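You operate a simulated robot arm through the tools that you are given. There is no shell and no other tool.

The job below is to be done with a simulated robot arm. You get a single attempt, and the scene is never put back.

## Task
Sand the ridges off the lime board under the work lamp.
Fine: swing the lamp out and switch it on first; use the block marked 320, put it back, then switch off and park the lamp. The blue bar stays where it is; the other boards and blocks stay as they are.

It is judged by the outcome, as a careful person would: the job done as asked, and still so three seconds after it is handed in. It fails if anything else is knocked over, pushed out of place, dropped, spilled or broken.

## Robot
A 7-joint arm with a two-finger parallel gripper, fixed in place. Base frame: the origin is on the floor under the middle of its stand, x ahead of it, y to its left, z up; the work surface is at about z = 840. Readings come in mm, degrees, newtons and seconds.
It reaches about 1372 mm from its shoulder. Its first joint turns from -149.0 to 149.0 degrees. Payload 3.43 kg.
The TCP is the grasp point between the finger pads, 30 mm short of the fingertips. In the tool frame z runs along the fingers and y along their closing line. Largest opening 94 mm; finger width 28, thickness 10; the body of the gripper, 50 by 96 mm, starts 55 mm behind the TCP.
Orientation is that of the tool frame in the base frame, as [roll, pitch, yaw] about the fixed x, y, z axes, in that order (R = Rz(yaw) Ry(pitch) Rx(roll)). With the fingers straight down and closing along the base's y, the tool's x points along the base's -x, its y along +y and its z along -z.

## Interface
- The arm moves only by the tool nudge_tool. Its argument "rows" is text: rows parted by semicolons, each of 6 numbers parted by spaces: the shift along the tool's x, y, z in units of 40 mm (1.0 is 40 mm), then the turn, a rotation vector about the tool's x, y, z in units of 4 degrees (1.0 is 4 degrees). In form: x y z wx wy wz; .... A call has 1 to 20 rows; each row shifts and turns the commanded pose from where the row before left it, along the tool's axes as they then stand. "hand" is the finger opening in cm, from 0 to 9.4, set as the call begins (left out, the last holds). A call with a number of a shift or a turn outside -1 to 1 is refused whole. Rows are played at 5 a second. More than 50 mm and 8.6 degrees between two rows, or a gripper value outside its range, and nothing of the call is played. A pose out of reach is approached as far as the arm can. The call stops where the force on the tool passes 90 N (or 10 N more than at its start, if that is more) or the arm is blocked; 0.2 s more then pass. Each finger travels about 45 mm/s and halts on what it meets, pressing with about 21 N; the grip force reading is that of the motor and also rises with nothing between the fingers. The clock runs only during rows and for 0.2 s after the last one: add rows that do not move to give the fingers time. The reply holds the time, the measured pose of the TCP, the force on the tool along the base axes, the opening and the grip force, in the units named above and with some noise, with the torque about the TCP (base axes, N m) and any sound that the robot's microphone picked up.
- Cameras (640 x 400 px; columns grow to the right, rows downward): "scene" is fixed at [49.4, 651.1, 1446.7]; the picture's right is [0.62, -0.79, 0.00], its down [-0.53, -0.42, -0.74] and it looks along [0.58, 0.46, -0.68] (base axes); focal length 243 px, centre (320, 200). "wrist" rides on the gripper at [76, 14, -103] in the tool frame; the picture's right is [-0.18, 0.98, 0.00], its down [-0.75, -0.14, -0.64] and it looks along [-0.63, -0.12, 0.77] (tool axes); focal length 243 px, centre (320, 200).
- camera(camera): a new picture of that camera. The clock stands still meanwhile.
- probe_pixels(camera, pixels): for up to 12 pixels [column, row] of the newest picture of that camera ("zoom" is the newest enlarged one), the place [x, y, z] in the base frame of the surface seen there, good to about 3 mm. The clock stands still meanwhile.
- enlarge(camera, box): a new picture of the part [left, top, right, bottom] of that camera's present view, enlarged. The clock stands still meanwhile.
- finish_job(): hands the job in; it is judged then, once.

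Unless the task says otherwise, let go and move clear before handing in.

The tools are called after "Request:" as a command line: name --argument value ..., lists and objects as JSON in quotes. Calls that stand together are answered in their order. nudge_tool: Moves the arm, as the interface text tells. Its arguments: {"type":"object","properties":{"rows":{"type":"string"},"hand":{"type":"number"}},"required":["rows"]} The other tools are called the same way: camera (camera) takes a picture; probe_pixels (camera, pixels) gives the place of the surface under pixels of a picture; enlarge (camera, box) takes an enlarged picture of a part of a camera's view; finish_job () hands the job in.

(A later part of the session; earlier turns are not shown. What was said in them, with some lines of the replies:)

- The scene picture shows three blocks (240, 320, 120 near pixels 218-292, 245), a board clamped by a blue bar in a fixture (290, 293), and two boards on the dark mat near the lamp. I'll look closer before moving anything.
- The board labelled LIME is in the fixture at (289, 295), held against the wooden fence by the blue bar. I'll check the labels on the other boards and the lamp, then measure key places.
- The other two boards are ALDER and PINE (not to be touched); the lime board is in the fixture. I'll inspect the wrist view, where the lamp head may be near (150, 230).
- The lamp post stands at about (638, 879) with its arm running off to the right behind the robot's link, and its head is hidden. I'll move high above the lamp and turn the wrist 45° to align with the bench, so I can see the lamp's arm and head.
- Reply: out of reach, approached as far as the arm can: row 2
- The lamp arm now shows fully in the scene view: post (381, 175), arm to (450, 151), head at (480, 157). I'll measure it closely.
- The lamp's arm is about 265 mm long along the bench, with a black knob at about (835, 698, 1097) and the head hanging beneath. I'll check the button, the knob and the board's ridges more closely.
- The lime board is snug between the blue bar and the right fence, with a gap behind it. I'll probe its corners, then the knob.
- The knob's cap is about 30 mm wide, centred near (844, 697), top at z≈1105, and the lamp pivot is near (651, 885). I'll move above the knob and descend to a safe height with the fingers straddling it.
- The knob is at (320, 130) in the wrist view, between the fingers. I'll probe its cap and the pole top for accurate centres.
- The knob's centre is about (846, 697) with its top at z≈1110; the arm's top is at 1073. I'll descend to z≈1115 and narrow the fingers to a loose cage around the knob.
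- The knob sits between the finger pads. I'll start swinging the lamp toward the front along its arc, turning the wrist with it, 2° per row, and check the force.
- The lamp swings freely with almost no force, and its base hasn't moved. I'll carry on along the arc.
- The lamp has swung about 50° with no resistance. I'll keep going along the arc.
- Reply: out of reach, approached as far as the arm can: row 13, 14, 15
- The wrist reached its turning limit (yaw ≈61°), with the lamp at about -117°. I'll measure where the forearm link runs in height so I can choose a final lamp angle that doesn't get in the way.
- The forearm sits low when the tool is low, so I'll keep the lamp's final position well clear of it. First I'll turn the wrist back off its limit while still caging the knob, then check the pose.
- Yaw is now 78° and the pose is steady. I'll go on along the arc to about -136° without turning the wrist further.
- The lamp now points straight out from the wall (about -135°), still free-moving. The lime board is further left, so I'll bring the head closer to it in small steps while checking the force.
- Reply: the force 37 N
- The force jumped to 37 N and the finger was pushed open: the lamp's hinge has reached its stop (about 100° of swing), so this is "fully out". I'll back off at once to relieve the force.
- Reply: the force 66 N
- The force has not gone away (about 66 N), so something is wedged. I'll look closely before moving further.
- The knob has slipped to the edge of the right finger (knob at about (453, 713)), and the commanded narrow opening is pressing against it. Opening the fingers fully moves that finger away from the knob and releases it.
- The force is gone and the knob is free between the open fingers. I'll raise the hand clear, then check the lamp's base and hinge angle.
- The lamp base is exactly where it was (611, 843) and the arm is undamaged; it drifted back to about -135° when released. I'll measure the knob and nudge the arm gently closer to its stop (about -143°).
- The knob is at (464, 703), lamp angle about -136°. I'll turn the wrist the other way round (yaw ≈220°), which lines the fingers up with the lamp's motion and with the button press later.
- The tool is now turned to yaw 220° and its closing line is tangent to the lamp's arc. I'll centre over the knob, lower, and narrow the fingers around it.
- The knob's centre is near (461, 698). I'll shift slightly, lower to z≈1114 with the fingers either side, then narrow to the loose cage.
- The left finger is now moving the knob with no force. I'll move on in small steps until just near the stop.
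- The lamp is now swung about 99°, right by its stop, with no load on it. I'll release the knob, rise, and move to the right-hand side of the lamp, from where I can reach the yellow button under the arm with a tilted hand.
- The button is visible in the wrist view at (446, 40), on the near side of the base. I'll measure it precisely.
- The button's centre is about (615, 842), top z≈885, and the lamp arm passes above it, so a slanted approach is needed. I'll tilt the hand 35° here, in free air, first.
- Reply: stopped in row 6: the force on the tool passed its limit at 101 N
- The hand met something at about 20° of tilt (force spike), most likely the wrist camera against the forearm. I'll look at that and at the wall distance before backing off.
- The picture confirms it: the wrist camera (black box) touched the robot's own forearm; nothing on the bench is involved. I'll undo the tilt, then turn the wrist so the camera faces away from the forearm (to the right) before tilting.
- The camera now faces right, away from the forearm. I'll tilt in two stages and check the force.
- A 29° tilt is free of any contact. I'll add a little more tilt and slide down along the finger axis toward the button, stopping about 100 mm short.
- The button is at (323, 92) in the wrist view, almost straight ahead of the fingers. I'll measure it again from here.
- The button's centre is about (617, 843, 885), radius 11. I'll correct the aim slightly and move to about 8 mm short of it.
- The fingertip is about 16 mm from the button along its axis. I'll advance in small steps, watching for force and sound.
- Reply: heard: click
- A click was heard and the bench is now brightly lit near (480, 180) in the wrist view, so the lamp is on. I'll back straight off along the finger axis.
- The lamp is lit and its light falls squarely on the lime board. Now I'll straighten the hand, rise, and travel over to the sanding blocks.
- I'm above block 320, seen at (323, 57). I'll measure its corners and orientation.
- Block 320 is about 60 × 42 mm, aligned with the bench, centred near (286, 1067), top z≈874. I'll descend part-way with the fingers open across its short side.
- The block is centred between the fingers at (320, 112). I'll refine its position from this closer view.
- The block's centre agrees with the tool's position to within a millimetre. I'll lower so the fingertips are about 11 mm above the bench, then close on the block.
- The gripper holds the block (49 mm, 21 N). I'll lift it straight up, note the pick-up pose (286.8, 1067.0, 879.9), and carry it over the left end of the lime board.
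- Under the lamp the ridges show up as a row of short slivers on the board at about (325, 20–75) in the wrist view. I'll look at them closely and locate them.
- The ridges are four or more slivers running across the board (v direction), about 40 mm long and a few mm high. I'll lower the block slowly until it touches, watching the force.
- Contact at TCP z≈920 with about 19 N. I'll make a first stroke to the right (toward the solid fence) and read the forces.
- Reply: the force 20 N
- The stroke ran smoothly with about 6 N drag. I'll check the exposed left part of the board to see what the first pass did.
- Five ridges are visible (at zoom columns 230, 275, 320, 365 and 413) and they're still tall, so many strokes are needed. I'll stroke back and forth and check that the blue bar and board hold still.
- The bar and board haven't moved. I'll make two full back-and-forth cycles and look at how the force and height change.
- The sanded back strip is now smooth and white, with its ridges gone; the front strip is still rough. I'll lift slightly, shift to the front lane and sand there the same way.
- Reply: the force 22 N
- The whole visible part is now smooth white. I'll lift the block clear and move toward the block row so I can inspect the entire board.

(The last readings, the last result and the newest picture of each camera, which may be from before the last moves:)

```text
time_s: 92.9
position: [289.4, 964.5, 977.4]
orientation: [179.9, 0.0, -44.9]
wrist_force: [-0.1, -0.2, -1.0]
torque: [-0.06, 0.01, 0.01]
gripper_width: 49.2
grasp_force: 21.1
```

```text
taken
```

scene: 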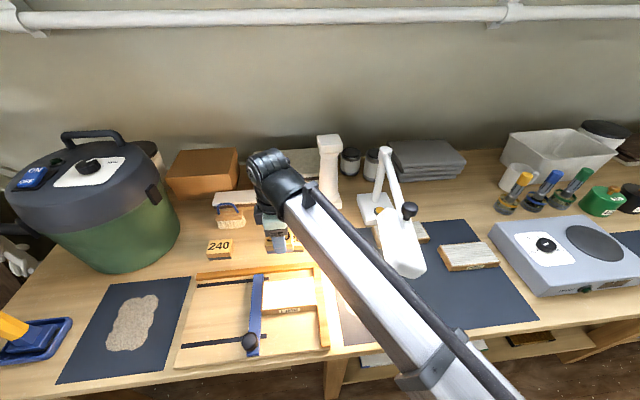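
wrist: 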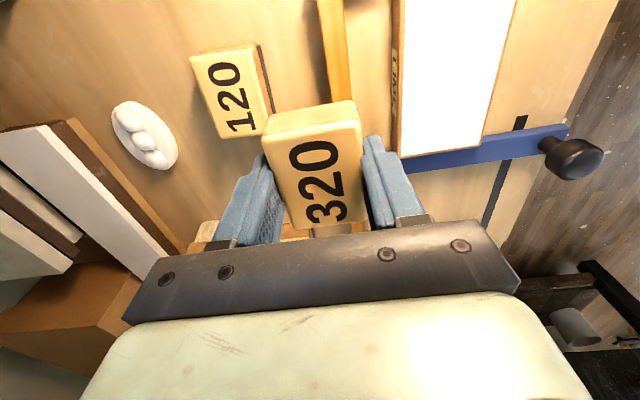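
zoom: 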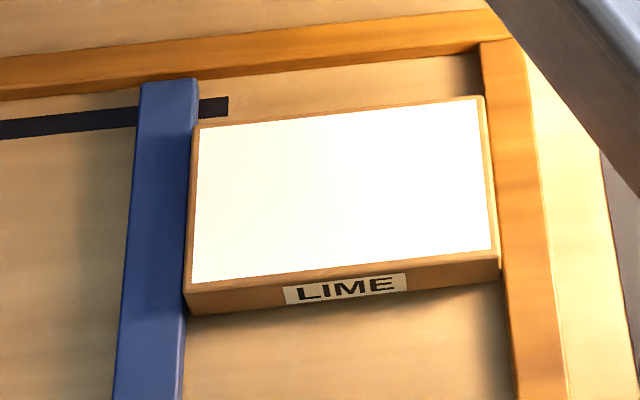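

The board now looks uniformly smooth, though it's overexposed by the lamp. I'll look closer and compare heights over the surface.

Request:
enlarge --camera "wrist" --box '[380, 0, 560, 170]'

Request:
probe_pixels --camera "wrist" --pixels '[[415, 10], [450, 10], [490, 10], [412, 40], [450, 40], [490, 40], [410, 80], [450, 80], [480, 80], [410, 120], [440, 120], [470, 120]]'

Request:
enlarge --camera "scene" --box '[260, 272, 320, 316]'

Request:
probe_pixels --camera "zoom" --pixels '[[100, 150], [200, 150], [300, 150], [400, 150], [480, 150], [100, 250], [200, 250], [300, 250], [400, 250], [500, 250], [450, 100], [520, 200]]'

```text
2.35 times, centred on (470, 85) of wrist
```

zoom: 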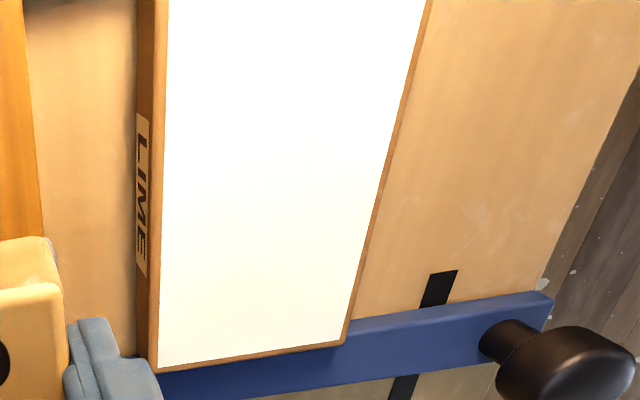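

```text
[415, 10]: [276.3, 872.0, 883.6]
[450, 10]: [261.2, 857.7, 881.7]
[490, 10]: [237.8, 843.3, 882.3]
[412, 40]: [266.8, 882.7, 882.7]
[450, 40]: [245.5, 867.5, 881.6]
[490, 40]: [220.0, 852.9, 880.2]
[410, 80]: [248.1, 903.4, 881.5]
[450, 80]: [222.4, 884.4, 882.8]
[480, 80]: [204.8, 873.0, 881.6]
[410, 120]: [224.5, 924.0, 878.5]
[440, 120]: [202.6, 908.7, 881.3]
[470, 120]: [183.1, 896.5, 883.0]
```

```text
9.09 times, centred on (290, 294) of scene
```

zoom: 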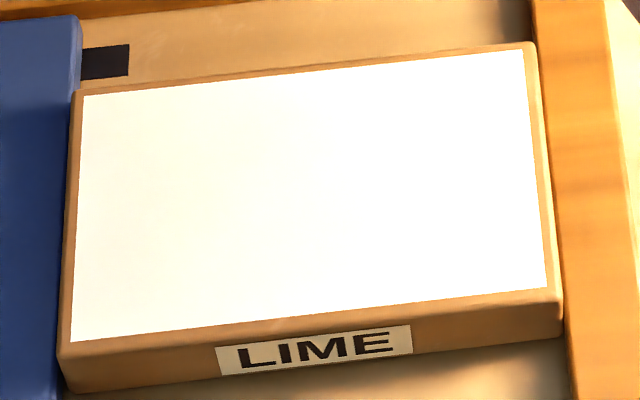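

```text
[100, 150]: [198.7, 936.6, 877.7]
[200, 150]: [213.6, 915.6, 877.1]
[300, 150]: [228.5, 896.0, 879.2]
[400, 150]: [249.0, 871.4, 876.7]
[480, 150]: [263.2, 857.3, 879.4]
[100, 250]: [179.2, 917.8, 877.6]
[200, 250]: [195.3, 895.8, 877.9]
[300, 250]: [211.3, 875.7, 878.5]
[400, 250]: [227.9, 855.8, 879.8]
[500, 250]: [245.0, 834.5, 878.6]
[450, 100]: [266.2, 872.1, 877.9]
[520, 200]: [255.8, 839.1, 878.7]
```

The surface is even everywhere (no grain or ridges left, heights all 877–880 from the scene camera), and the blue bar is where it was. Now I'll carry block 320 back above its original spot.

Request:
nudge_tool --rows "-0.4645 -0.442 0 0 0 0; -0.4645 -0.442 0 0 0 0; -0.4645 -0.442 0 0 0 0; -0.4645 -0.442 0 0 0 0; 0 0 0 0 0 0; 0 0 0 0 0 0"

Request:
camera --camera "wrist"

```text
time_s: 94.3
position: [285.5, 1066.3, 977.5]
orientation: [-179.9, 0.0, -44.9]
wrist_force: [-0.9, -0.4, -1.5]
torque: [-0.03, -0.02, -0.01]
gripper_width: 49.0
grasp_force: 20.8
```

```text
taken
```

wrist: 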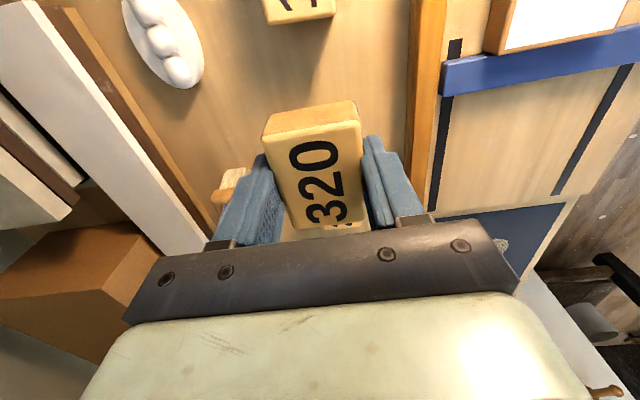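

Request:
nudge_tool --rows "0 0 0.6 0 0 0; 0 0 0.6 0 0 0; 0 0 0.6 0 0 0; 0 0 0.5 0 0 0; 0 0 0 0 0 0"

Request:
nudge_tool --rows "0 0 0.05 0 0 0; 0 0 0 0 0 0"

```text
time_s: 95.5
position: [285.8, 1067.2, 884.3]
orientation: [-180.0, 0.0, -44.9]
wrist_force: [-0.1, 0.6, -0.8]
torque: [0.01, 0.01, -0.02]
gripper_width: 49.2
grasp_force: 21.8
```

```text
time_s: 96.1
position: [286.9, 1066.9, 882.8]
orientation: [179.9, 0.1, -44.9]
wrist_force: [-0.2, -0.2, -0.1]
torque: [-0.03, -0.02, -0.02]
gripper_width: 49.2
grasp_force: 21.1
```

Request:
nudge_tool --rows "0 0 0.04 0 0 0; 0 0 0 0 0 0"

Request:
nudge_tool --rows "0 0 0.025 0 0 0; 0 0 0 0 0 0"

```text
time_s: 96.7
position: [285.9, 1066.9, 881.9]
orientation: [179.9, 0.0, -44.9]
wrist_force: [-0.1, -0.5, -1.1]
torque: [-0.02, 0.0, -0.01]
gripper_width: 49.3
grasp_force: 20.8
```

```text
time_s: 97.3
position: [286.9, 1067.7, 880.6]
orientation: [-180.0, 0.1, -44.9]
wrist_force: [-0.1, 0.5, 0.2]
torque: [0.0, 0.01, -0.02]
gripper_width: 49.4
grasp_force: 20.8
```

Request:
nudge_tool --rows "0 0 0.025 0 0 0; 0 0 0 0 0 0"

Request:
nudge_tool --rows "0 0 0.015 0 0 0; 0 0 0 0 0 0"

```text
time_s: 97.9
position: [286.2, 1066.4, 880.4]
orientation: [-179.9, 0.0, -44.9]
wrist_force: [0.9, -0.1, -1.0]
torque: [-0.01, -0.02, 0.05]
gripper_width: 49.1
grasp_force: 20.9
```

```text
time_s: 98.5
position: [286.8, 1067.5, 879.9]
orientation: [-179.9, 0.0, -44.9]
wrist_force: [-0.1, -0.5, -0.9]
torque: [0.02, -0.01, -0.03]
gripper_width: 49.3
grasp_force: 21.1
```

Request:
nudge_tool --rows "0 0 0.02 0 0 0; 0 0 0 0 0 0"

Request:
nudge_tool --rows "0 0 0.02 0 0 0; 0 0 0 0 0 0"

```text
time_s: 99.1
position: [285.7, 1067.2, 879.2]
orientation: [-179.9, -0.1, -44.9]
wrist_force: [0.2, 1.2, 3.3]
torque: [0.0, 0.0, 0.03]
gripper_width: 49.3
grasp_force: 20.8
```

```text
time_s: 99.7
position: [286.3, 1067.3, 878.2]
orientation: [-179.9, 0.0, -44.9]
wrist_force: [0.9, 1.7, 13.3]
torque: [-0.05, -0.03, 0.04]
gripper_width: 49.4
grasp_force: 21.4
```

The block is down on the bench (contact force felt). I'll ease the pressure off, then open the fingers gently.

Request:
nudge_tool --rows "0 0 -0.022 0 0 0; 0 0 0 0 0 0"

Request:
nudge_tool --rows "0 0 0 0 0 0; 0 0 0 0 0 0; 0 0 0 0 0 0; 0 0 0 0 0 0" --hand 7.2

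Request:
nudge_tool --rows "0 0 -0.4 0 0 0; 0 0 -0.6 0 0 0; 0 0 -0.7 0 0 0; 0 0 -0.7 0 0 0; 0 0 -0.7 0 0 0; 0 0 0 0 0 0"

Request:
camera --camera "wrist"

Request:
camera --camera "scene"

```text
time_s: 100.3
position: [286.2, 1066.2, 878.7]
orientation: [-180.0, 0.0, -44.8]
wrist_force: [-0.6, 2.3, 7.5]
torque: [0.11, 0.01, -0.02]
gripper_width: 49.1
grasp_force: 20.1
```

```text
time_s: 101.3
position: [287.0, 1066.7, 877.9]
orientation: [180.0, 0.0, -44.9]
wrist_force: [0.0, 0.6, 0.2]
torque: [0.03, -0.01, -0.02]
gripper_width: 71.9
grasp_force: 0.1
```

```text
time_s: 102.7
position: [287.3, 1066.1, 1003.8]
orientation: [-180.0, 0.0, -44.9]
wrist_force: [0.2, 0.5, -0.8]
torque: [-0.01, 0.01, 0.0]
gripper_width: 72.1
grasp_force: 0.1
```

```text
taken
```

wrist: 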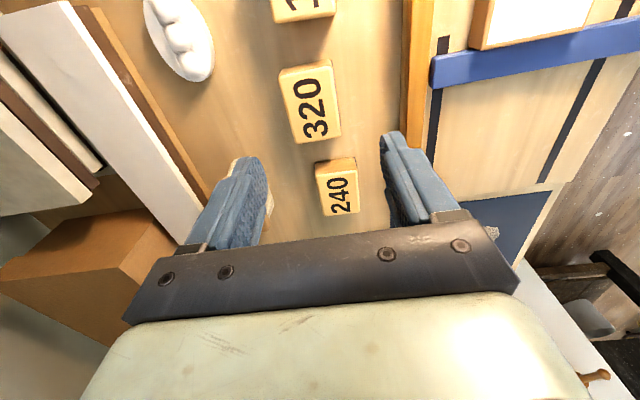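

```text
taken
```

scene: 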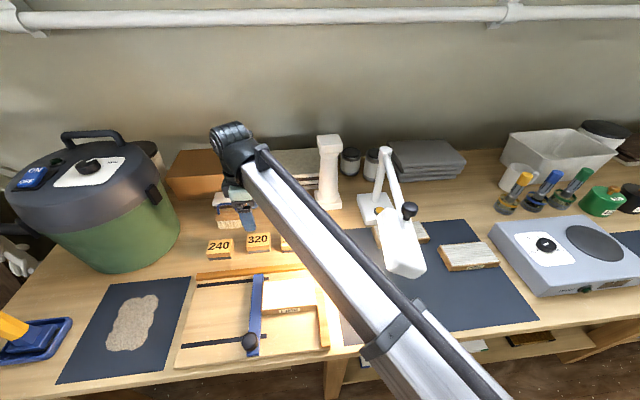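

Block 320 is back in its row at (258, 240), just as at the start. Next I'll rise and return to the right of the lamp to switch it off the same way as before.

Request:
nudge_tool --rows "0 0 -0.72 0 0 0; 0 0 -0.72 0 0 0; 0 0 -0.72 0 0 0; 0 0 -0.72 0 0 0; 0 0 -0.72 0 0 0; 0 0 -0.72 0 0 0; 0 0 -0.72 0 0 0; 0 0 0 0 0 0"

Request:
nudge_tool --rows "0.763 -0.0994 0 0 0 0; 0.763 -0.0994 0 0 0 0; 0.763 -0.0994 0 0 0 0; 0.763 -0.0994 0 0 0 0; 0.763 -0.0994 0 0 0 0; 0.763 -0.0994 0 0 0 0; 0.763 -0.0994 0 0 0 0; 0.763 -0.0994 0 0 0 0; 0.763 -0.0994 0 0 0 0; 0.763 -0.0994 0 0 0 0; 0.763 -0.0994 0 0 0 0; 0.763 -0.0994 0 0 0 0; 0.763 -0.0994 0 0 0 0; 0.763 -0.0994 0 0 0 0; 0.763 -0.0994 0 0 0 0; 0.763 -0.0994 0 0 0 0; 0.763 -0.0994 0 0 0 0; 0.763 -0.0994 0 0 0 0; 0 0 0 0 0 0" --hand 0

Request:
camera --camera "scene"

Request:
enlarge --camera "scene" --box '[190, 220, 350, 350]'

```text
time_s: 104.5
position: [287.0, 1066.9, 1203.4]
orientation: [-180.0, 0.0, -44.9]
wrist_force: [0.6, -0.1, -0.4]
torque: [0.04, 0.0, 0.03]
gripper_width: 71.8
grasp_force: 0.1
```

```text
time_s: 108.5
position: [726.1, 730.1, 1205.1]
orientation: [180.0, 0.1, -44.9]
wrist_force: [0.0, 0.0, 0.4]
torque: [-0.03, 0.0, 0.0]
gripper_width: 0.0
grasp_force: 21.1
```

```text
taken
```

scene: 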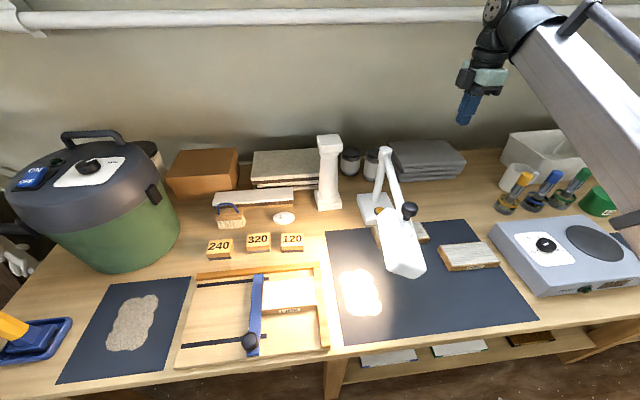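

```text
3.08 times, centred on (270, 285) of scene
```

zoom: 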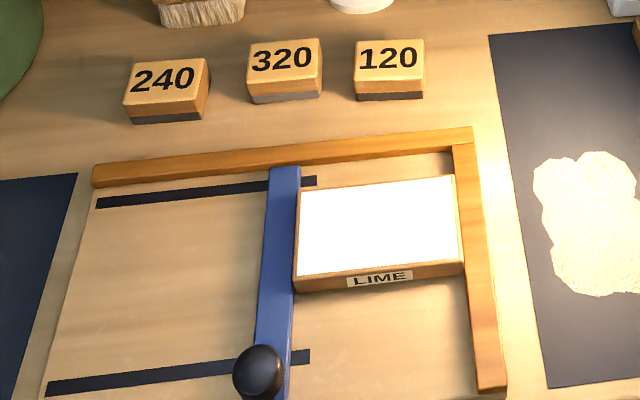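

The board is clean and everything on the left is in place, but there's a new bright irregular patch on the right mat at (360, 293). I'll look at it closely.

Request:
enlarge --camera "scene" --box '[320, 230, 440, 340]'

Request:
probe_pixels --camera "scene" --pixels '[[360, 293], [345, 285], [375, 300], [360, 272], [362, 312], [330, 300], [390, 310], [133, 322], [120, 310], [100, 340], [110, 345], [150, 300]]'

Request:
enlarge --camera "scene" --box '[60, 270, 200, 390]'

```text
3.64 times, centred on (380, 285) of scene
```

zoom: 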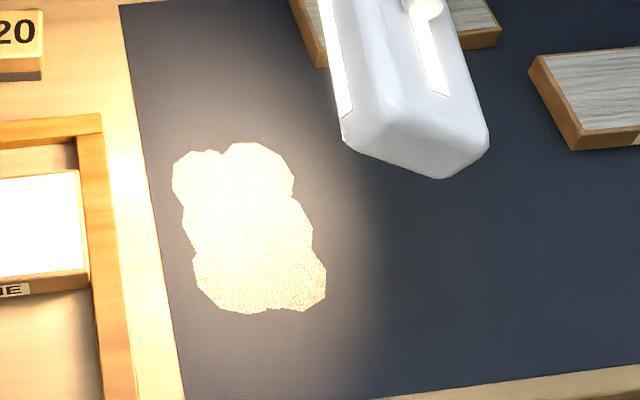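

```text
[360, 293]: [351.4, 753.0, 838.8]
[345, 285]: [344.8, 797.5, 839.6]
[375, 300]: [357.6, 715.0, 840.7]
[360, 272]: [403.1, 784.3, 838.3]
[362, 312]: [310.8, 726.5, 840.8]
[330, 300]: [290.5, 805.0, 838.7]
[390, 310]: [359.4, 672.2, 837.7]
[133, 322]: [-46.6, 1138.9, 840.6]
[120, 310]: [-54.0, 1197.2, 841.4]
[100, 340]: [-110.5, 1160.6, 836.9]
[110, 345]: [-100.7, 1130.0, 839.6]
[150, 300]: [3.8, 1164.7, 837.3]
```

```text
3.33 times, centred on (130, 330) of scene
```

zoom: 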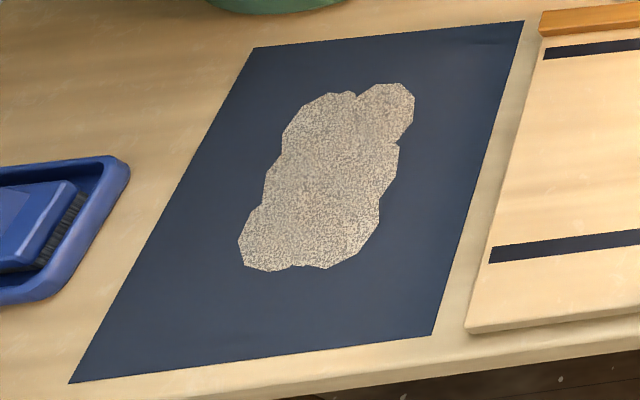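

The patch is just a flat film of sanding dust fallen on the mat (the left mat had one like it from the start), so nothing was spilled or displaced. I'll lower and tilt the hand for the switch-off press, as before.

Request:
nudge_tool --rows "0.016 -0.111 0.69 0 0 0; 0 0 0.693 0 0 0; 0 0 0 0 -0.9 0; 0 0 0 0 -0.9 0; 0 0 0 0 -0.9 0; 0 0 0 0 -0.9 0; 0 0 0 0 -0.9 0; 0 0 0 0 -0.9 0; 0 0 0 0 -0.9 0; 0 0 0 0 -0.9 0; 0 0 0 0 -0.9 0; 0 0 0 0 0 0"

Request:
nudge_tool --rows "0 0 0.75 0 0 0; 0 0 0.75 0 0 0; 0 0 0.75 0 0 0; 0 0 0.75 0 0 0; 0 0 0.75 0 0 0; 0 0 0.75 0 0 0; 0 0 0.75 0 0 0; 0 0 0.75 0 0 0; 0 0 0 0 0 0"

Request:
camera --camera "wrist"

Request:
enlarge --camera "scene" --box '[340, 110, 500, 240]'

```text
time_s: 111.1
position: [729.5, 732.7, 1148.5]
orientation: [179.9, 32.4, -44.9]
wrist_force: [-0.3, -0.4, -0.1]
torque: [0.02, 0.01, -0.05]
gripper_width: 0.2
grasp_force: 21.4
```

```text
time_s: 113.1
position: [638.2, 822.9, 945.7]
orientation: [179.9, 32.4, -44.9]
wrist_force: [0.5, 0.1, -0.1]
torque: [-0.04, 0.02, 0.0]
gripper_width: 0.0
grasp_force: 21.0
```

```text
taken
```

wrist: 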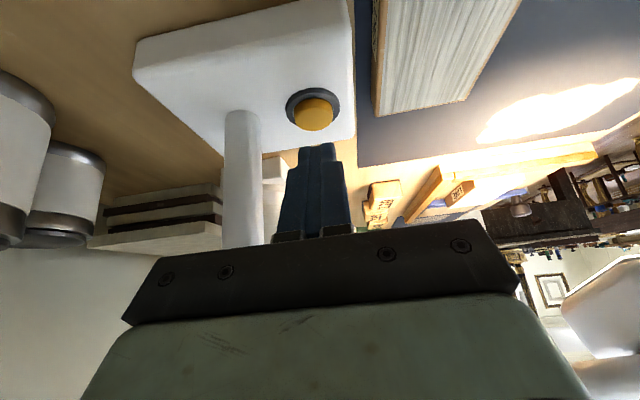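

```text
3.08 times, centred on (420, 175) of scene
```

zoom: 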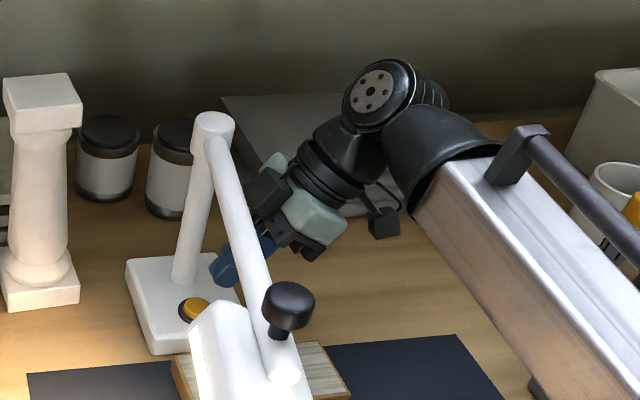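

The fingertip lines up with the button as before. I'll advance to just short of it, then press in small steps.

Request:
nudge_tool --rows "0 0 0.4 0 0 0; 0 0 0.35 0 0 0; 0 0 0 0 0 0"

Request:
nudge_tool --rows "0 0 0.05 0 0 0; 0 0 0.05 0 0 0; 0 0 0 0 0 0"

```text
time_s: 113.9
position: [626.5, 835.3, 920.3]
orientation: [179.9, 32.3, -44.9]
wrist_force: [0.2, 0.4, -0.2]
torque: [0.02, 0.05, -0.01]
gripper_width: 0.3
grasp_force: 21.4
```

```text
time_s: 114.7
position: [624.9, 837.0, 916.8]
orientation: [179.9, 32.4, -44.8]
wrist_force: [-0.3, 0.3, 0.1]
torque: [-0.01, -0.01, -0.01]
gripper_width: 0.2
grasp_force: 20.9
```

Request:
nudge_tool --rows "0 0 0.05 0 0 0; 0 0 0 0 0 0"

Request:
nudge_tool --rows "0 0 0.04 0 0 0; 0 0 0 0 0 0"

```text
time_s: 115.3
position: [624.8, 837.0, 916.2]
orientation: [-179.9, 32.4, -44.9]
wrist_force: [-0.2, 0.4, 0.4]
torque: [0.02, -0.01, 0.0]
gripper_width: 0.0
grasp_force: 21.2
```

```text
time_s: 115.9
position: [624.2, 837.6, 914.5]
orientation: [180.0, 32.4, -45.0]
wrist_force: [1.3, 0.2, 2.8]
torque: [0.01, -0.01, 0.01]
gripper_width: 0.3
grasp_force: 20.7
heard: click
```

A click was heard. I'll back straight off along the finger axis and check that the lamp is off.

Request:
nudge_tool --rows "0 0 -0.2 0 0 0; 0 0 -0.5 0 0 0; 0 0 -0.7 0 0 0; 0 0 -0.8 0 0 0; 0 0 -0.8 0 0 0; 0 0 -0.8 0 0 0; 0 0 -0.8 0 0 0; 0 0 -0.8 0 0 0; 0 0 -0.8 0 0 0; 0 0 -0.8 0 0 0; 0 0 0 0 0 0"

Request:
camera --camera "scene"

Request:
enlarge --camera "scene" --box '[190, 220, 350, 350]'

```text
time_s: 118.3
position: [730.1, 730.7, 1151.5]
orientation: [-180.0, 32.5, -44.9]
wrist_force: [-0.7, 0.3, 0.2]
torque: [0.03, 0.01, 0.01]
gripper_width: 0.1
grasp_force: 21.8
```

```text
taken
```

scene: 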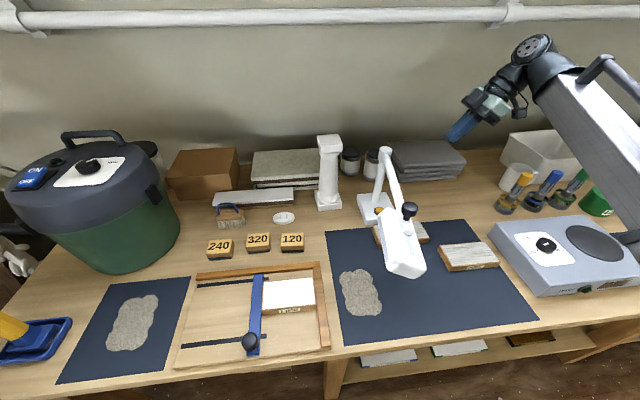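

```text
3.08 times, centred on (270, 285) of scene
```

zoom: 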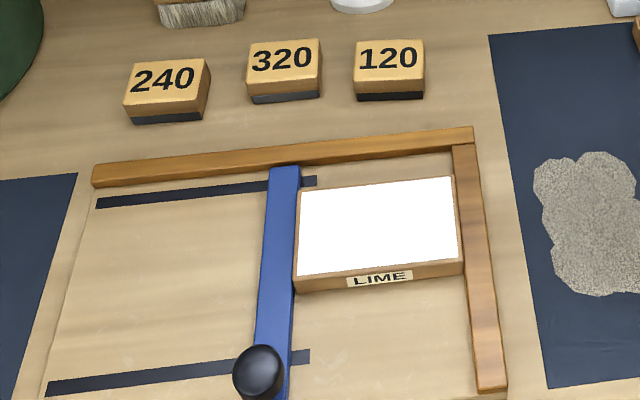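

The lamp is off, the lime board is smooth, and the blocks and bar are in place. Now I'll straighten the hand and go above the lamp's knob, turning the wrist to line up with its arc for parking.

Request:
nudge_tool --rows "0 0 0 0 0.9 0; 0 0 0 0 0.9 0; 0 0 0 0 0.9 0; 0 0 0 0 0.9 0; 0 0 0 0 0.9 0; 0 0 0 0 0.9 0; 0 0 0 0 0.9 0; 0 0 0 0 0.9 0; 0 0 0 0 0.9 0; 0 0 -0.7 0 0 0; 0 0 -0.6 0 0 0; 0 0 0 0 0 0"

Request:
nudge_tool --rows "-0.629 0.649 0 0 0 0; -0.629 0.649 0 0 0 0; -0.629 0.649 0 0 0 0; -0.629 0.649 0 0 0 0; -0.629 0.649 0 0 0 0; -0.629 0.649 0 0 0 0; -0.629 0.649 0 0 0 0; -0.629 0.649 0 0 0 0; 0 0 0 0 0 1; 0 0 0 0 0 1; 0 0 0 0 0 1; 0 0 0 0 0 1; 0 0 0 0 0 1; 0 0 0 0 0 1; 0 0 0 0 0 1; 0 0 0 0 0 0" --hand 8

Request:
nudge_tool --rows "0 0 0 0 0 1; 0 0 0 0 0 1; 0 0 0 0 0 1; 0 0 0 0 0 1; 0 0 0 0 0 1; 0 0 0 0 0 1; 0 0 0 0 0 1; 0 0 0 0 0 1; 0 0 0 0 0 1; 0 0 0 0 0 1; 0 0 0 0 0 1; 0 0 0 0 0 1; 0 0 0 0 0 1; 0 0 0 0 0 1; 0 0 0 0 0 1; 0 0 0 0 0 1; 0 0 0 0 0 1; 0 0 0 0 0 0.5; 0 0 0 0 0 0"

Request:
camera --camera "wrist"

Request:
camera --camera "scene"

```text
time_s: 120.9
position: [730.5, 731.8, 1204.0]
orientation: [180.0, 0.0, -44.9]
wrist_force: [0.5, -0.4, 0.1]
torque: [0.01, 0.0, 0.01]
gripper_width: 0.0
grasp_force: 21.3
```

```text
time_s: 124.3
position: [442.6, 728.6, 1198.1]
orientation: [-179.6, 0.4, -73.0]
wrist_force: [-0.2, 0.6, -0.7]
torque: [0.01, 0.02, -0.02]
gripper_width: 80.0
grasp_force: 0.1
out of reach, approached as far as the arm can: row 8
```

```text
time_s: 125.2
position: [443.7, 732.7, 1197.6]
orientation: [-179.3, 1.2, -86.7]
wrist_force: [-2.3, 8.1, -10.2]
torque: [-0.15, -0.52, -0.38]
gripper_width: 80.0
grasp_force: 0.1
stopped in row 4: the force on the tool passed its limit at 94 N (the readings are from after the stop); the commanded pose is now the measured one
```

```text
taken
```

wrist: 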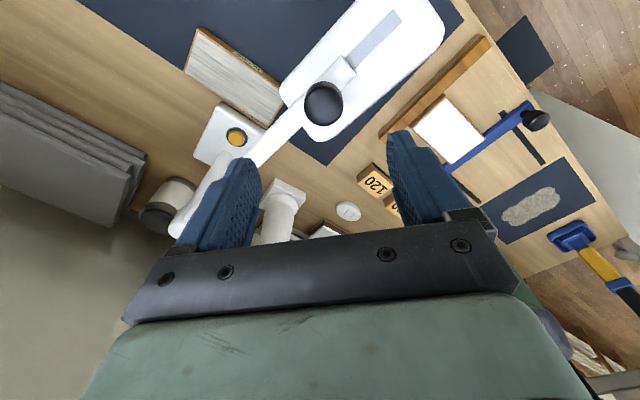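

```text
taken
```

scene: 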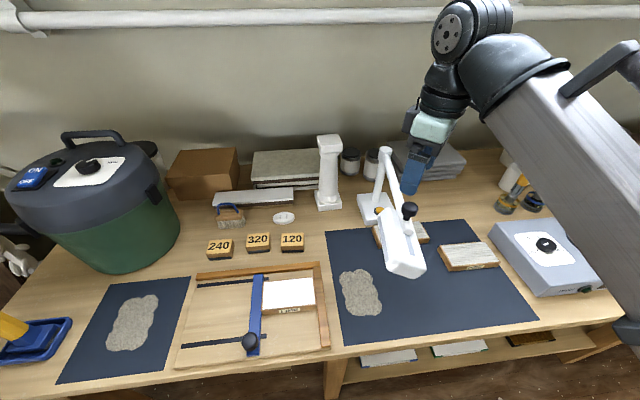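

The wrist camera touched the forearm again while turning at this shorter reach (nothing on the bench involved). I'll turn back, and do the turn farther out, where it was free before.

Request:
nudge_tool --rows "0 0 0 0 0 -1; 0 0 0 0 0 -1; 0 0 0 0 0 -1; 0 0 0 0 0 -1; 0 0 0 0 0 -1; 0 0 0 0 0 -1; 0 0 0 0 0 -1; 0 0 0 0 0 -1; 0 0 0 0 0 -1; 0 0 0 0 0 -1; 0 0 0 0 0 -0.5; 0 0 0 0 0 0"

```text
time_s: 127.8
position: [441.5, 732.3, 1198.6]
orientation: [-178.9, 0.4, -44.6]
wrist_force: [0.9, -0.6, -0.7]
torque: [0.01, 0.0, 0.0]
gripper_width: 79.7
grasp_force: 0.0
```

Request:
nudge_tool --rows "0 0 0 -0.275 0 0; 0.647 -0.65 0 0 0 0; 0.647 -0.65 0 0 0 0; 0.647 -0.65 0 0 0 0; 0.647 -0.65 0 0 0 0; 0.647 -0.65 0 0 0 0; 0.647 -0.65 0 0 0 0; 0.647 -0.65 0 0 0 0; 0.647 -0.65 0 0 0 0; 0 0 0 0 0 1; 0 0 0 0 0 1; 0 0 0 0 0 1; 0 0 0 0 0 1; 0 0 0 0 0 1; 0 0 0 0 0 1; 0 0 0 0 0 1; 0 0 0 0 0 1; 0 0 0 0 0 1; 0 0 0 0 0 1"

Request:
nudge_tool --rows "0 0 0 0 0 1; 0 0 0 0 0 1; 0 0 0 0 0 1; 0 0 0 0 0 1; 0 0 0 0 0 1; 0 0 0 0 0 1; 0 0 0 0 0 1; 0 0 0 0 0 1; 0 0 0 0 0 1; 0 0 0 0 0 1; 0 0 0 0 0 1; 0 0 0 0 0 1; 0 0 0 0 0 1; 0 0 0 0 0 1; 0 0 0 0 0 1; 0 0 0 0 0 1; 0 0 0 0 0 1; 0 0 0 0 0 1"

Request:
nudge_tool --rows "0 0 0 0 0 1; 0 0 0 0 0 1; 0 0 0 0 0 1; 0 0 0 0 0 1; 0 0 0 0 0 1; 0 0 0 0 0 1; 0 0 0 0 0 1; 0 0 0 0 0 1; 0 0 0 0 0 1; 0 0 0 0 0 1; 0 0 0 0 0 1; 0 0 0 0 0 1; 0 0 0 0 0 1; 0 0 0 0 0 1; 0 0 0 0 0 1; 0 0 0 0 0 1; 0 0 0 0 0 1; 0 0 0 0 0 0"

```text
time_s: 131.8
position: [737.3, 732.8, 1198.0]
orientation: [179.8, 0.4, -84.8]
wrist_force: [0.0, -1.2, 0.7]
torque: [0.05, -0.01, -0.03]
gripper_width: 79.8
grasp_force: 0.1
```

```text
time_s: 135.7
position: [736.5, 733.2, 1199.7]
orientation: [179.5, 0.0, -156.7]
wrist_force: [-0.3, -0.2, 0.3]
torque: [0.01, -0.03, -0.01]
gripper_width: 80.0
grasp_force: 0.1
```

```text
time_s: 139.4
position: [735.2, 734.7, 1198.0]
orientation: [179.8, -0.4, 135.2]
wrist_force: [0.2, -0.8, -0.8]
torque: [0.01, 0.03, 0.01]
gripper_width: 80.1
grasp_force: 0.1
```

Now at yaw 135° with no contact. I'll turn on to about 79° and move above the knob.

Request:
nudge_tool --rows "0 0 0 0 0 1; 0 0 0 0 0 1; 0 0 0 0 0 1; 0 0 0 0 0 1; 0 0 0 0 0 1; 0 0 0 0 0 1; 0 0 0 0 0 1; 0 0 0 0 0 1; 0 0 0 0 0 1; 0 0 0 0 0 1; 0 0 0 0 0 1; 0 0 0 0 0 1; 0 0 0 0 0 1; 0 0 0 0 0 1; 0 0 0 0 0 0"

Request:
nudge_tool --rows "-0.2 -0.8975 0 0 0 0; -0.2 -0.8975 0 0 0 0; -0.2 -0.8975 0 0 0 0; -0.2 -0.8975 0 0 0 0; -0.2 -0.8975 0 0 0 0; -0.2 -0.8975 0 0 0 0; -0.2 -0.8975 0 0 0 0; -0.2 -0.8975 0 0 0 0; 0 0 0 0 0 0"

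Request:
camera --camera "wrist"

Request:
camera --camera "scene"

```text
time_s: 142.7
position: [735.9, 733.7, 1197.6]
orientation: [-179.7, -0.3, 79.4]
wrist_force: [0.3, -0.5, -0.1]
torque: [0.0, -0.01, -0.01]
gripper_width: 80.1
grasp_force: 0.1
```

```text
time_s: 144.7
position: [442.3, 723.2, 1197.8]
orientation: [-179.9, -0.8, 79.3]
wrist_force: [0.5, 0.0, 0.9]
torque: [-0.02, -0.03, 0.01]
gripper_width: 80.0
grasp_force: 0.2
```

```text
taken
```

wrist: 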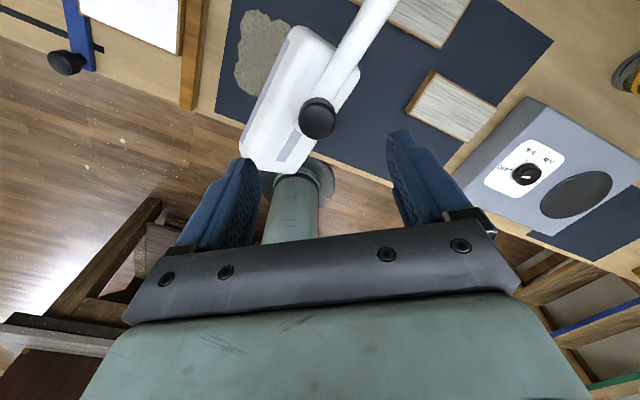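

```text
taken
```

scene: 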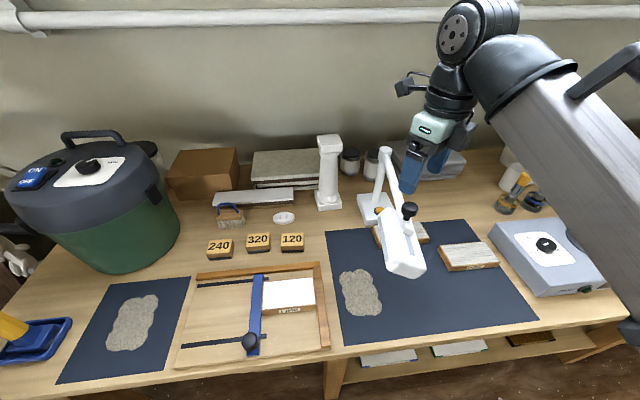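

The knob is at (318, 117), right beneath the grasp point. I'll confirm by probing, then lower.

Request:
probe_pixels --camera "wrist" --pixels '[[318, 117], [301, 118], [335, 118], [318, 103], [318, 134], [345, 60], [375, 10]]'

```text
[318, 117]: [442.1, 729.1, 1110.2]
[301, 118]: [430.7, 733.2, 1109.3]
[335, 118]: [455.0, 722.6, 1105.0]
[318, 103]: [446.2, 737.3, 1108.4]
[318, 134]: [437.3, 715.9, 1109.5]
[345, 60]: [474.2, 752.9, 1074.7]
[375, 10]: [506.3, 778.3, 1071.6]
```

Request:
nudge_tool --rows "0.03 0 0.7 0 0 0; 0 0 0.7 0 0 0; 0 0 0.69 0 0 0; 0 0 0 0 0 0"

Request:
nudge_tool --rows "0 0 0 0 0 0; 0 0 0 0 0 0; 0 0 0 0 0 0; 0 0 0 0 0 0" --hand 3.9

Request:
camera --camera "wrist"

```text
time_s: 145.7
position: [441.3, 725.1, 1114.1]
orientation: [-179.8, -0.4, 79.3]
wrist_force: [1.3, 0.3, -0.4]
torque: [-0.03, -0.03, 0.01]
gripper_width: 80.4
grasp_force: 0.1
```

```text
time_s: 146.7
position: [441.7, 724.6, 1113.9]
orientation: [-179.8, -0.2, 79.3]
wrist_force: [0.5, -0.3, 0.1]
torque: [-0.02, -0.01, 0.02]
gripper_width: 39.1
grasp_force: 0.1
```

```text
taken
```

wrist: 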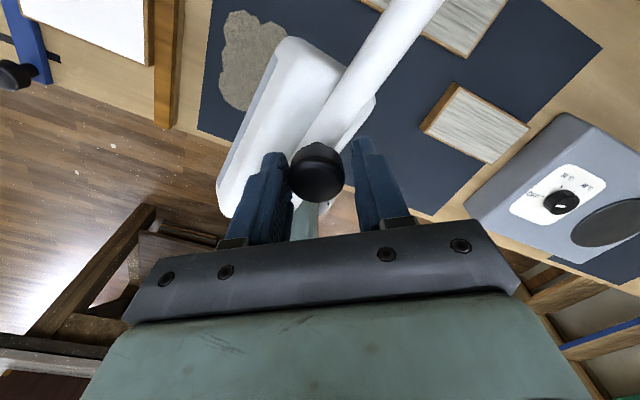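

The knob is caged between the fingers. I'll start swinging the lamp back toward its parked position, first a few steps with a force check.

Request:
nudge_tool --rows "-0.214 0.28 0 0 0 0; -0.215 0.277 0 0 0 0; -0.2 0.287 0 0 0 0; -0.185 0.2995 0 0 0 0"

Request:
nudge_tool --rows "-0.1685 0.3066 0 0 0 0; -0.1514 0.316 0 0 0 0; -0.137 0.3236 0 0 0 0; -0.118 0.33 0 0 0 0"

Request:
camera --camera "wrist"

```text
time_s: 147.7
position: [481.7, 684.7, 1113.4]
orientation: [-179.8, -0.3, 79.4]
wrist_force: [-0.7, 1.0, -0.6]
torque: [0.0, -0.03, 0.0]
gripper_width: 39.2
grasp_force: 0.3
```

```text
time_s: 148.7
position: [527.8, 654.0, 1113.5]
orientation: [-179.8, -0.4, 79.4]
wrist_force: [0.0, 0.0, -0.5]
torque: [0.0, 0.01, -0.02]
gripper_width: 39.0
grasp_force: 0.1
```

```text
taken
```

wrist: 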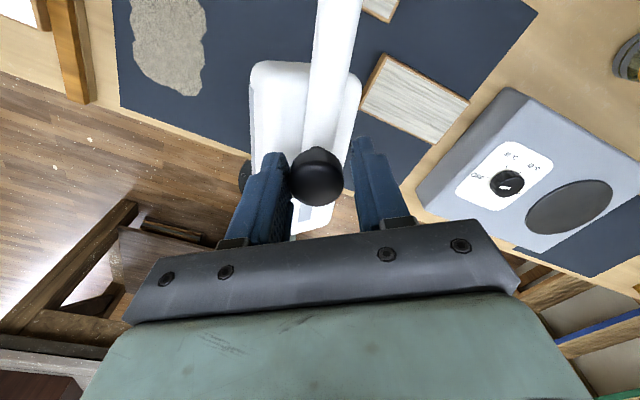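

The lamp follows smoothly. I'll carry on along the arc, then let the wrist turn with it.

Request:
nudge_tool --rows "-0.102 0.335 0 0 0 0; -0.083 0.341 0 0 0 0; -0.065 0.343 0 0 0 0; -0.049 0.348 0 0 0 0; -0.028 0.351 0 0 0 0; -0.0125 0.351 0 0 0 0"

Request:
nudge_tool --rows "0.009 0.351 0 0 0 -0.75; 0.009 0.351 0 0 0 -0.75; 0.009 0.351 0 0 0 -0.75; 0.009 0.351 0 0 0 -0.75; 0.009 0.351 0 0 0 -0.75; 0.009 0.351 0 0 0 -0.75; 0.009 0.351 0 0 0 -0.75; 0.009 0.351 0 0 0 -0.75; 0.009 0.351 0 0 0 -0.75"

Request:
camera --camera "wrist"

Request:
camera --camera "scene"

```text
time_s: 150.1
position: [605.5, 625.7, 1113.8]
orientation: [-179.9, -0.3, 79.4]
wrist_force: [0.1, -0.2, 0.4]
torque: [0.02, -0.03, -0.02]
gripper_width: 39.0
grasp_force: 0.1
```

```text
time_s: 152.1
position: [731.1, 630.7, 1112.7]
orientation: [-179.9, -0.3, 106.5]
wrist_force: [0.2, 0.4, -0.5]
torque: [0.0, 0.0, -0.02]
gripper_width: 39.2
grasp_force: 0.1
```

```text
taken
```

wrist: 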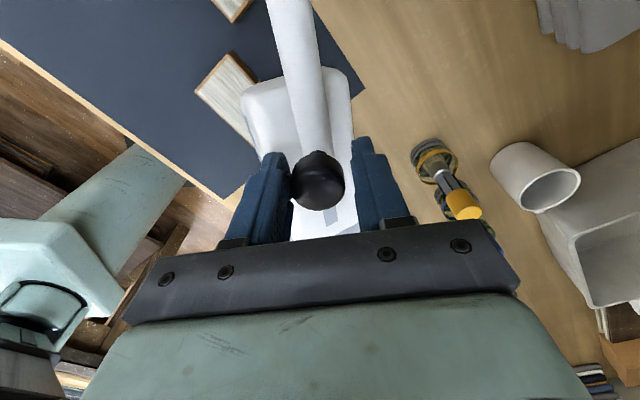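

```text
taken
```

scene: 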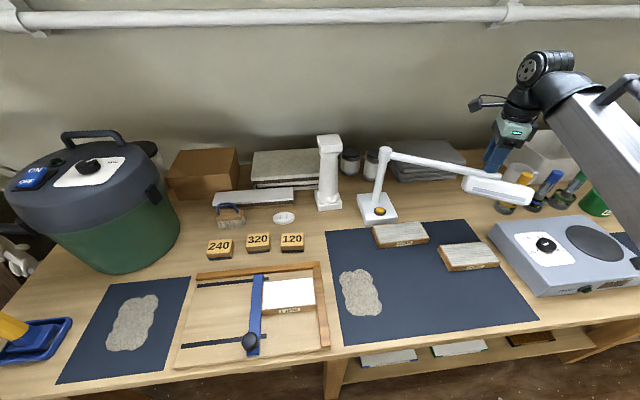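

The lamp is about two-thirds back (-74°). I'll go on to about -50°, then finish in smaller steps.

Request:
nudge_tool --rows "0.009 0.351 0 0 0 -0.75; 0.009 0.351 0 0 0 -0.75; 0.009 0.351 0 0 0 -0.75; 0.009 0.351 0 0 0 -0.75; 0.009 0.351 0 0 0 -0.75; 0.009 0.351 0 0 0 -0.75; 0.009 0.351 0 0 0 -0.75; 0.009 0.351 0 0 0 -0.75"

Request:
nudge_tool --rows "0.003 0.117 0 0 0 -0.25; 0.003 0.117 0 0 0 -0.25; 0 0 0 0 0 0"

Request:
camera --camera "wrist"

Request:
camera --camera "scene"

```text
time_s: 153.8
position: [829.1, 684.3, 1113.5]
orientation: [180.0, -0.5, 130.4]
wrist_force: [0.2, 0.0, 0.1]
torque: [-0.02, 0.02, 0.0]
gripper_width: 39.1
grasp_force: 0.2
```

```text
time_s: 154.7
position: [836.8, 691.4, 1113.0]
orientation: [179.8, -0.4, 132.5]
wrist_force: [-0.2, 0.4, 0.6]
torque: [-0.04, -0.01, 0.0]
gripper_width: 38.9
grasp_force: 0.1
```

```text
taken
```

wrist: 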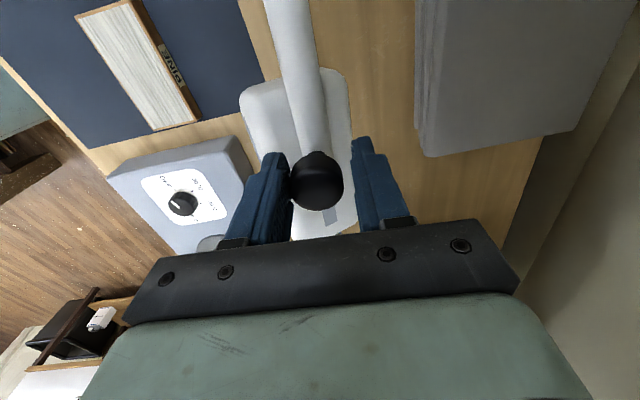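

```text
taken
```

scene: 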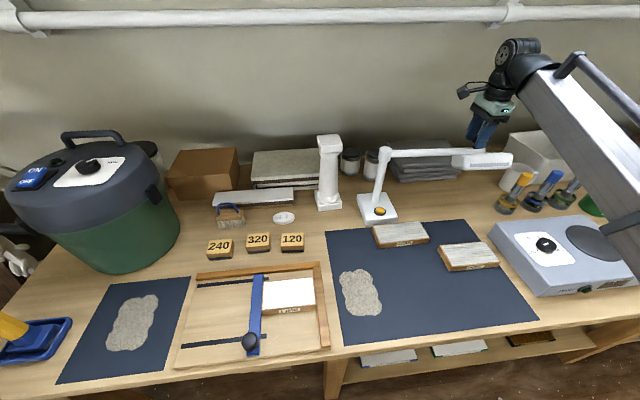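

The arm is nearly parked: the head is at (482, 160) versus (480, 157) at the start. I'll finish in 1° steps with force checks.

Request:
nudge_tool --rows "0.003 0.117 0 0 0 -0.25; 0 0 0 0 0 0"

Request:
nudge_tool --rows "0.003 0.117 0 0 0 -0.25; 0 0 0 0 0 0"

Request:
enlarge --camera "scene" --box '[350, 110, 530, 230]'

```text
time_s: 155.2
position: [839.0, 694.3, 1112.1]
orientation: [179.9, -0.4, 133.3]
wrist_force: [0.1, 0.4, -0.5]
torque: [0.03, -0.04, -0.01]
gripper_width: 39.3
grasp_force: 0.1
```

```text
time_s: 155.8
position: [842.3, 696.1, 1113.7]
orientation: [179.9, -0.4, 134.4]
wrist_force: [-0.7, -0.3, 0.1]
torque: [0.01, 0.0, 0.03]
gripper_width: 39.2
grasp_force: 0.1
```

```text
3.33 times, centred on (440, 170) of scene
```

zoom: 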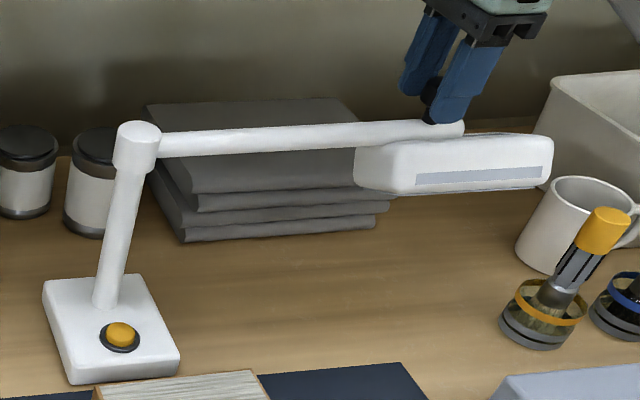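

Comparing to the starting close-up (head's right end at (549, 157), now (552, 162)), about 1–2° remain. I'll continue in small steps.

Request:
nudge_tool --rows "0.003 0.117 0 0 0 -0.25; 0 0 0 0 0 0"

Request:
enlarge --camera "scene" --box '[350, 110, 530, 230]'

```text
time_s: 156.4
position: [844.2, 700.7, 1114.4]
orientation: [179.9, -0.3, 135.5]
wrist_force: [-0.4, -0.3, -0.4]
torque: [0.01, -0.01, 0.01]
gripper_width: 39.0
grasp_force: 0.1
```

```text
3.33 times, centred on (440, 170) of scene
```

zoom: 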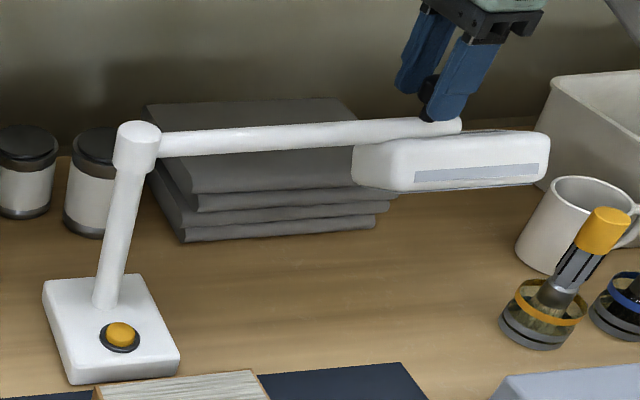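

Request:
nudge_tool --rows "0 0.058 0 0 0 0; 0 0 0 0 0 0"

Request:
enlarge --camera "scene" --box '[350, 110, 530, 230]'

```text
time_s: 157.1
position: [846.8, 701.7, 1114.0]
orientation: [179.9, -0.5, 135.5]
wrist_force: [-2.7, -2.7, 0.7]
torque: [-0.09, 0.07, -0.06]
gripper_width: 41.3
grasp_force: 1.9
```

```text
3.33 times, centred on (440, 170) of scene
```

zoom: 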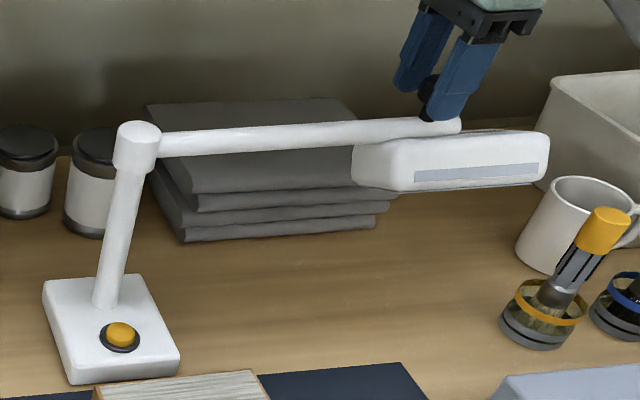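

A slight resistance now (about 4 N): the lamp is against its park stop. I'll ease off, open the fingers and rise clear.

Request:
nudge_tool --rows "0 -0.08 0 0 0 0; 0 0 0 0 0 0"

Request:
nudge_tool --rows "0 0 0 0 0 0; 0 0 0 0 0 0; 0 0 0 0 0 0; 0 0 0 0 0 0; 0 0 -0.4 0 0 0; 0 0 -0.7 0 0 0; 0 0 -0.8 0 0 0; 0 0 0 0 0 0" --hand 7

Request:
camera --camera "wrist"

Request:
enlarge --camera "scene" --box '[350, 110, 530, 230]'

```text
time_s: 157.7
position: [843.9, 699.1, 1112.7]
orientation: [179.9, -0.3, 135.3]
wrist_force: [-0.4, 0.4, -0.1]
torque: [0.0, -0.02, 0.01]
gripper_width: 38.6
grasp_force: 0.0
```

```text
time_s: 159.4
position: [845.2, 699.8, 1190.8]
orientation: [180.0, -0.3, 135.3]
wrist_force: [0.1, 0.6, 0.7]
torque: [0.0, 0.02, 0.02]
gripper_width: 69.9
grasp_force: 0.1
```

```text
taken
```

wrist: 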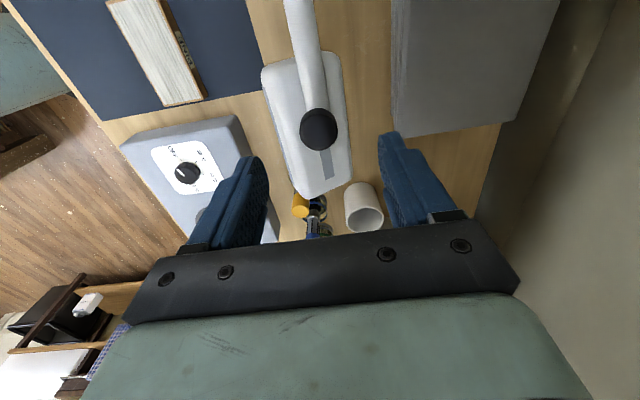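

```text
3.33 times, centred on (440, 170) of scene
```

zoom: 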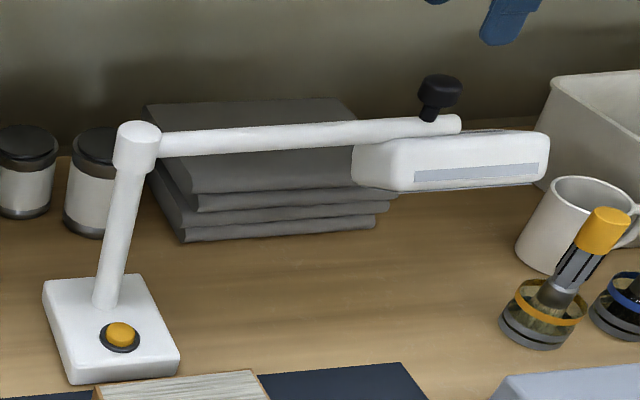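

The lamp is exactly as in the starting picture: parked and off. I'll move up and away, then do a last overall check.

Request:
nudge_tool --rows "0 0 -0.7 0 0 0; 0.7 0 -0.7 0 0 0; 0.8 0 0 0 0 0; 0.8 0 0 0 0 0; 0.8 0 0 0 0 0; 0 0 0 0 0 0"

Request:
camera --camera "scene"

Request:
enlarge --camera "scene" --box '[170, 220, 350, 380]'

Request:
enlarge --camera "scene" --box '[240, 260, 340, 325]'

Request:
probe_pixels --camera "zoom" --pixels '[[152, 140], [459, 104], [146, 308], [480, 270], [310, 200], [125, 90], [110, 150], [85, 380]]'

```text
time_s: 160.8
position: [756.8, 787.7, 1245.4]
orientation: [179.9, -0.4, 135.3]
wrist_force: [0.5, -0.4, 0.7]
torque: [0.0, -0.02, -0.02]
gripper_width: 70.0
grasp_force: 0.1
```

```text
taken
```

scene: 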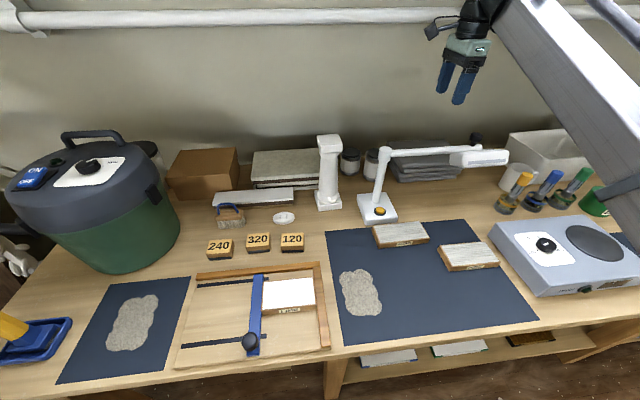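

```text
2.50 times, centred on (260, 300) of scene
```

zoom: 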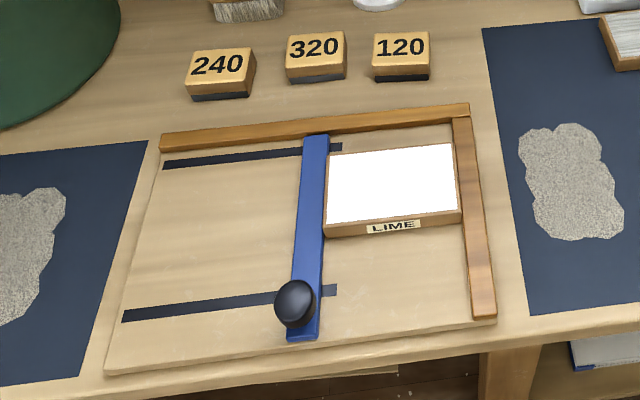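

```text
6.15 times, centred on (290, 292) of scene
```

zoom: 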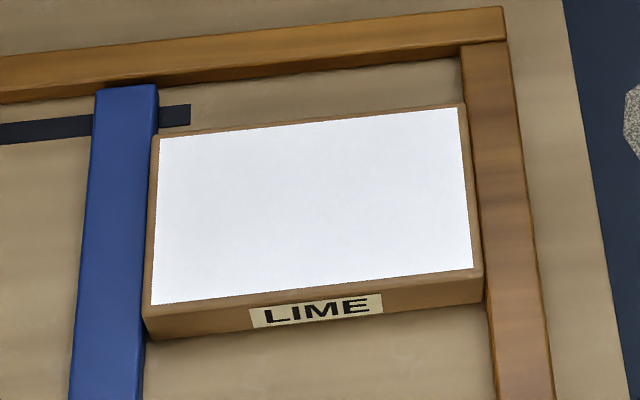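

```text
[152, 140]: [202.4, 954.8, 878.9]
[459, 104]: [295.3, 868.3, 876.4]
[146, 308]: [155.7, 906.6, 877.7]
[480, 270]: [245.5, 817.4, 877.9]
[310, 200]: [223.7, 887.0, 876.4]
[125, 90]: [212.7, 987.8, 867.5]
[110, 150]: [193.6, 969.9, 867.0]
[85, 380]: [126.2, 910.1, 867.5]
```

The final pictures match the start: blocks 240/320/120 in their row, blue bar and lime board at the same coordinates (within 3 mm), ALDER and PINE untouched, lamp off and parked. The lime board is smooth all over, and the only new thing is the dust from sanding. The hand is empty and clear, so I'm handing the job in.

Request:
finish_job

```text
The job is handed in.
```

The ridges are off the lime board and its whole face is smooth. I've handed the job in, but no verdict came back.

- **Lamp:** I swung it out to its stop and switched it on before sanding; its light fell on the lime board. Afterwards I switched it off and swung it back to its park stop, where it matches the starting picture.
- **Sanding:** I used the block marked 320, which is back in its place in the row.
- **Everything else:** The blue bar and the lime board are where they were, to within about 3 mm. In the final pictures the other boards and blocks look unmoved.

Some things did not go cleanly:

- **Lamp stop:** I pushed the lamp against its outward stop with up to about 66 N before freeing it. Its base did not move.
- **Wrist camera:** It touched the robot's own forearm twice while I was turning the hand. Nothing on the bench was touched.
- **Dust:** Sanding left a flat patch of dust on the right-hand mat. I left it there, since cleaning wasn't part of the job.
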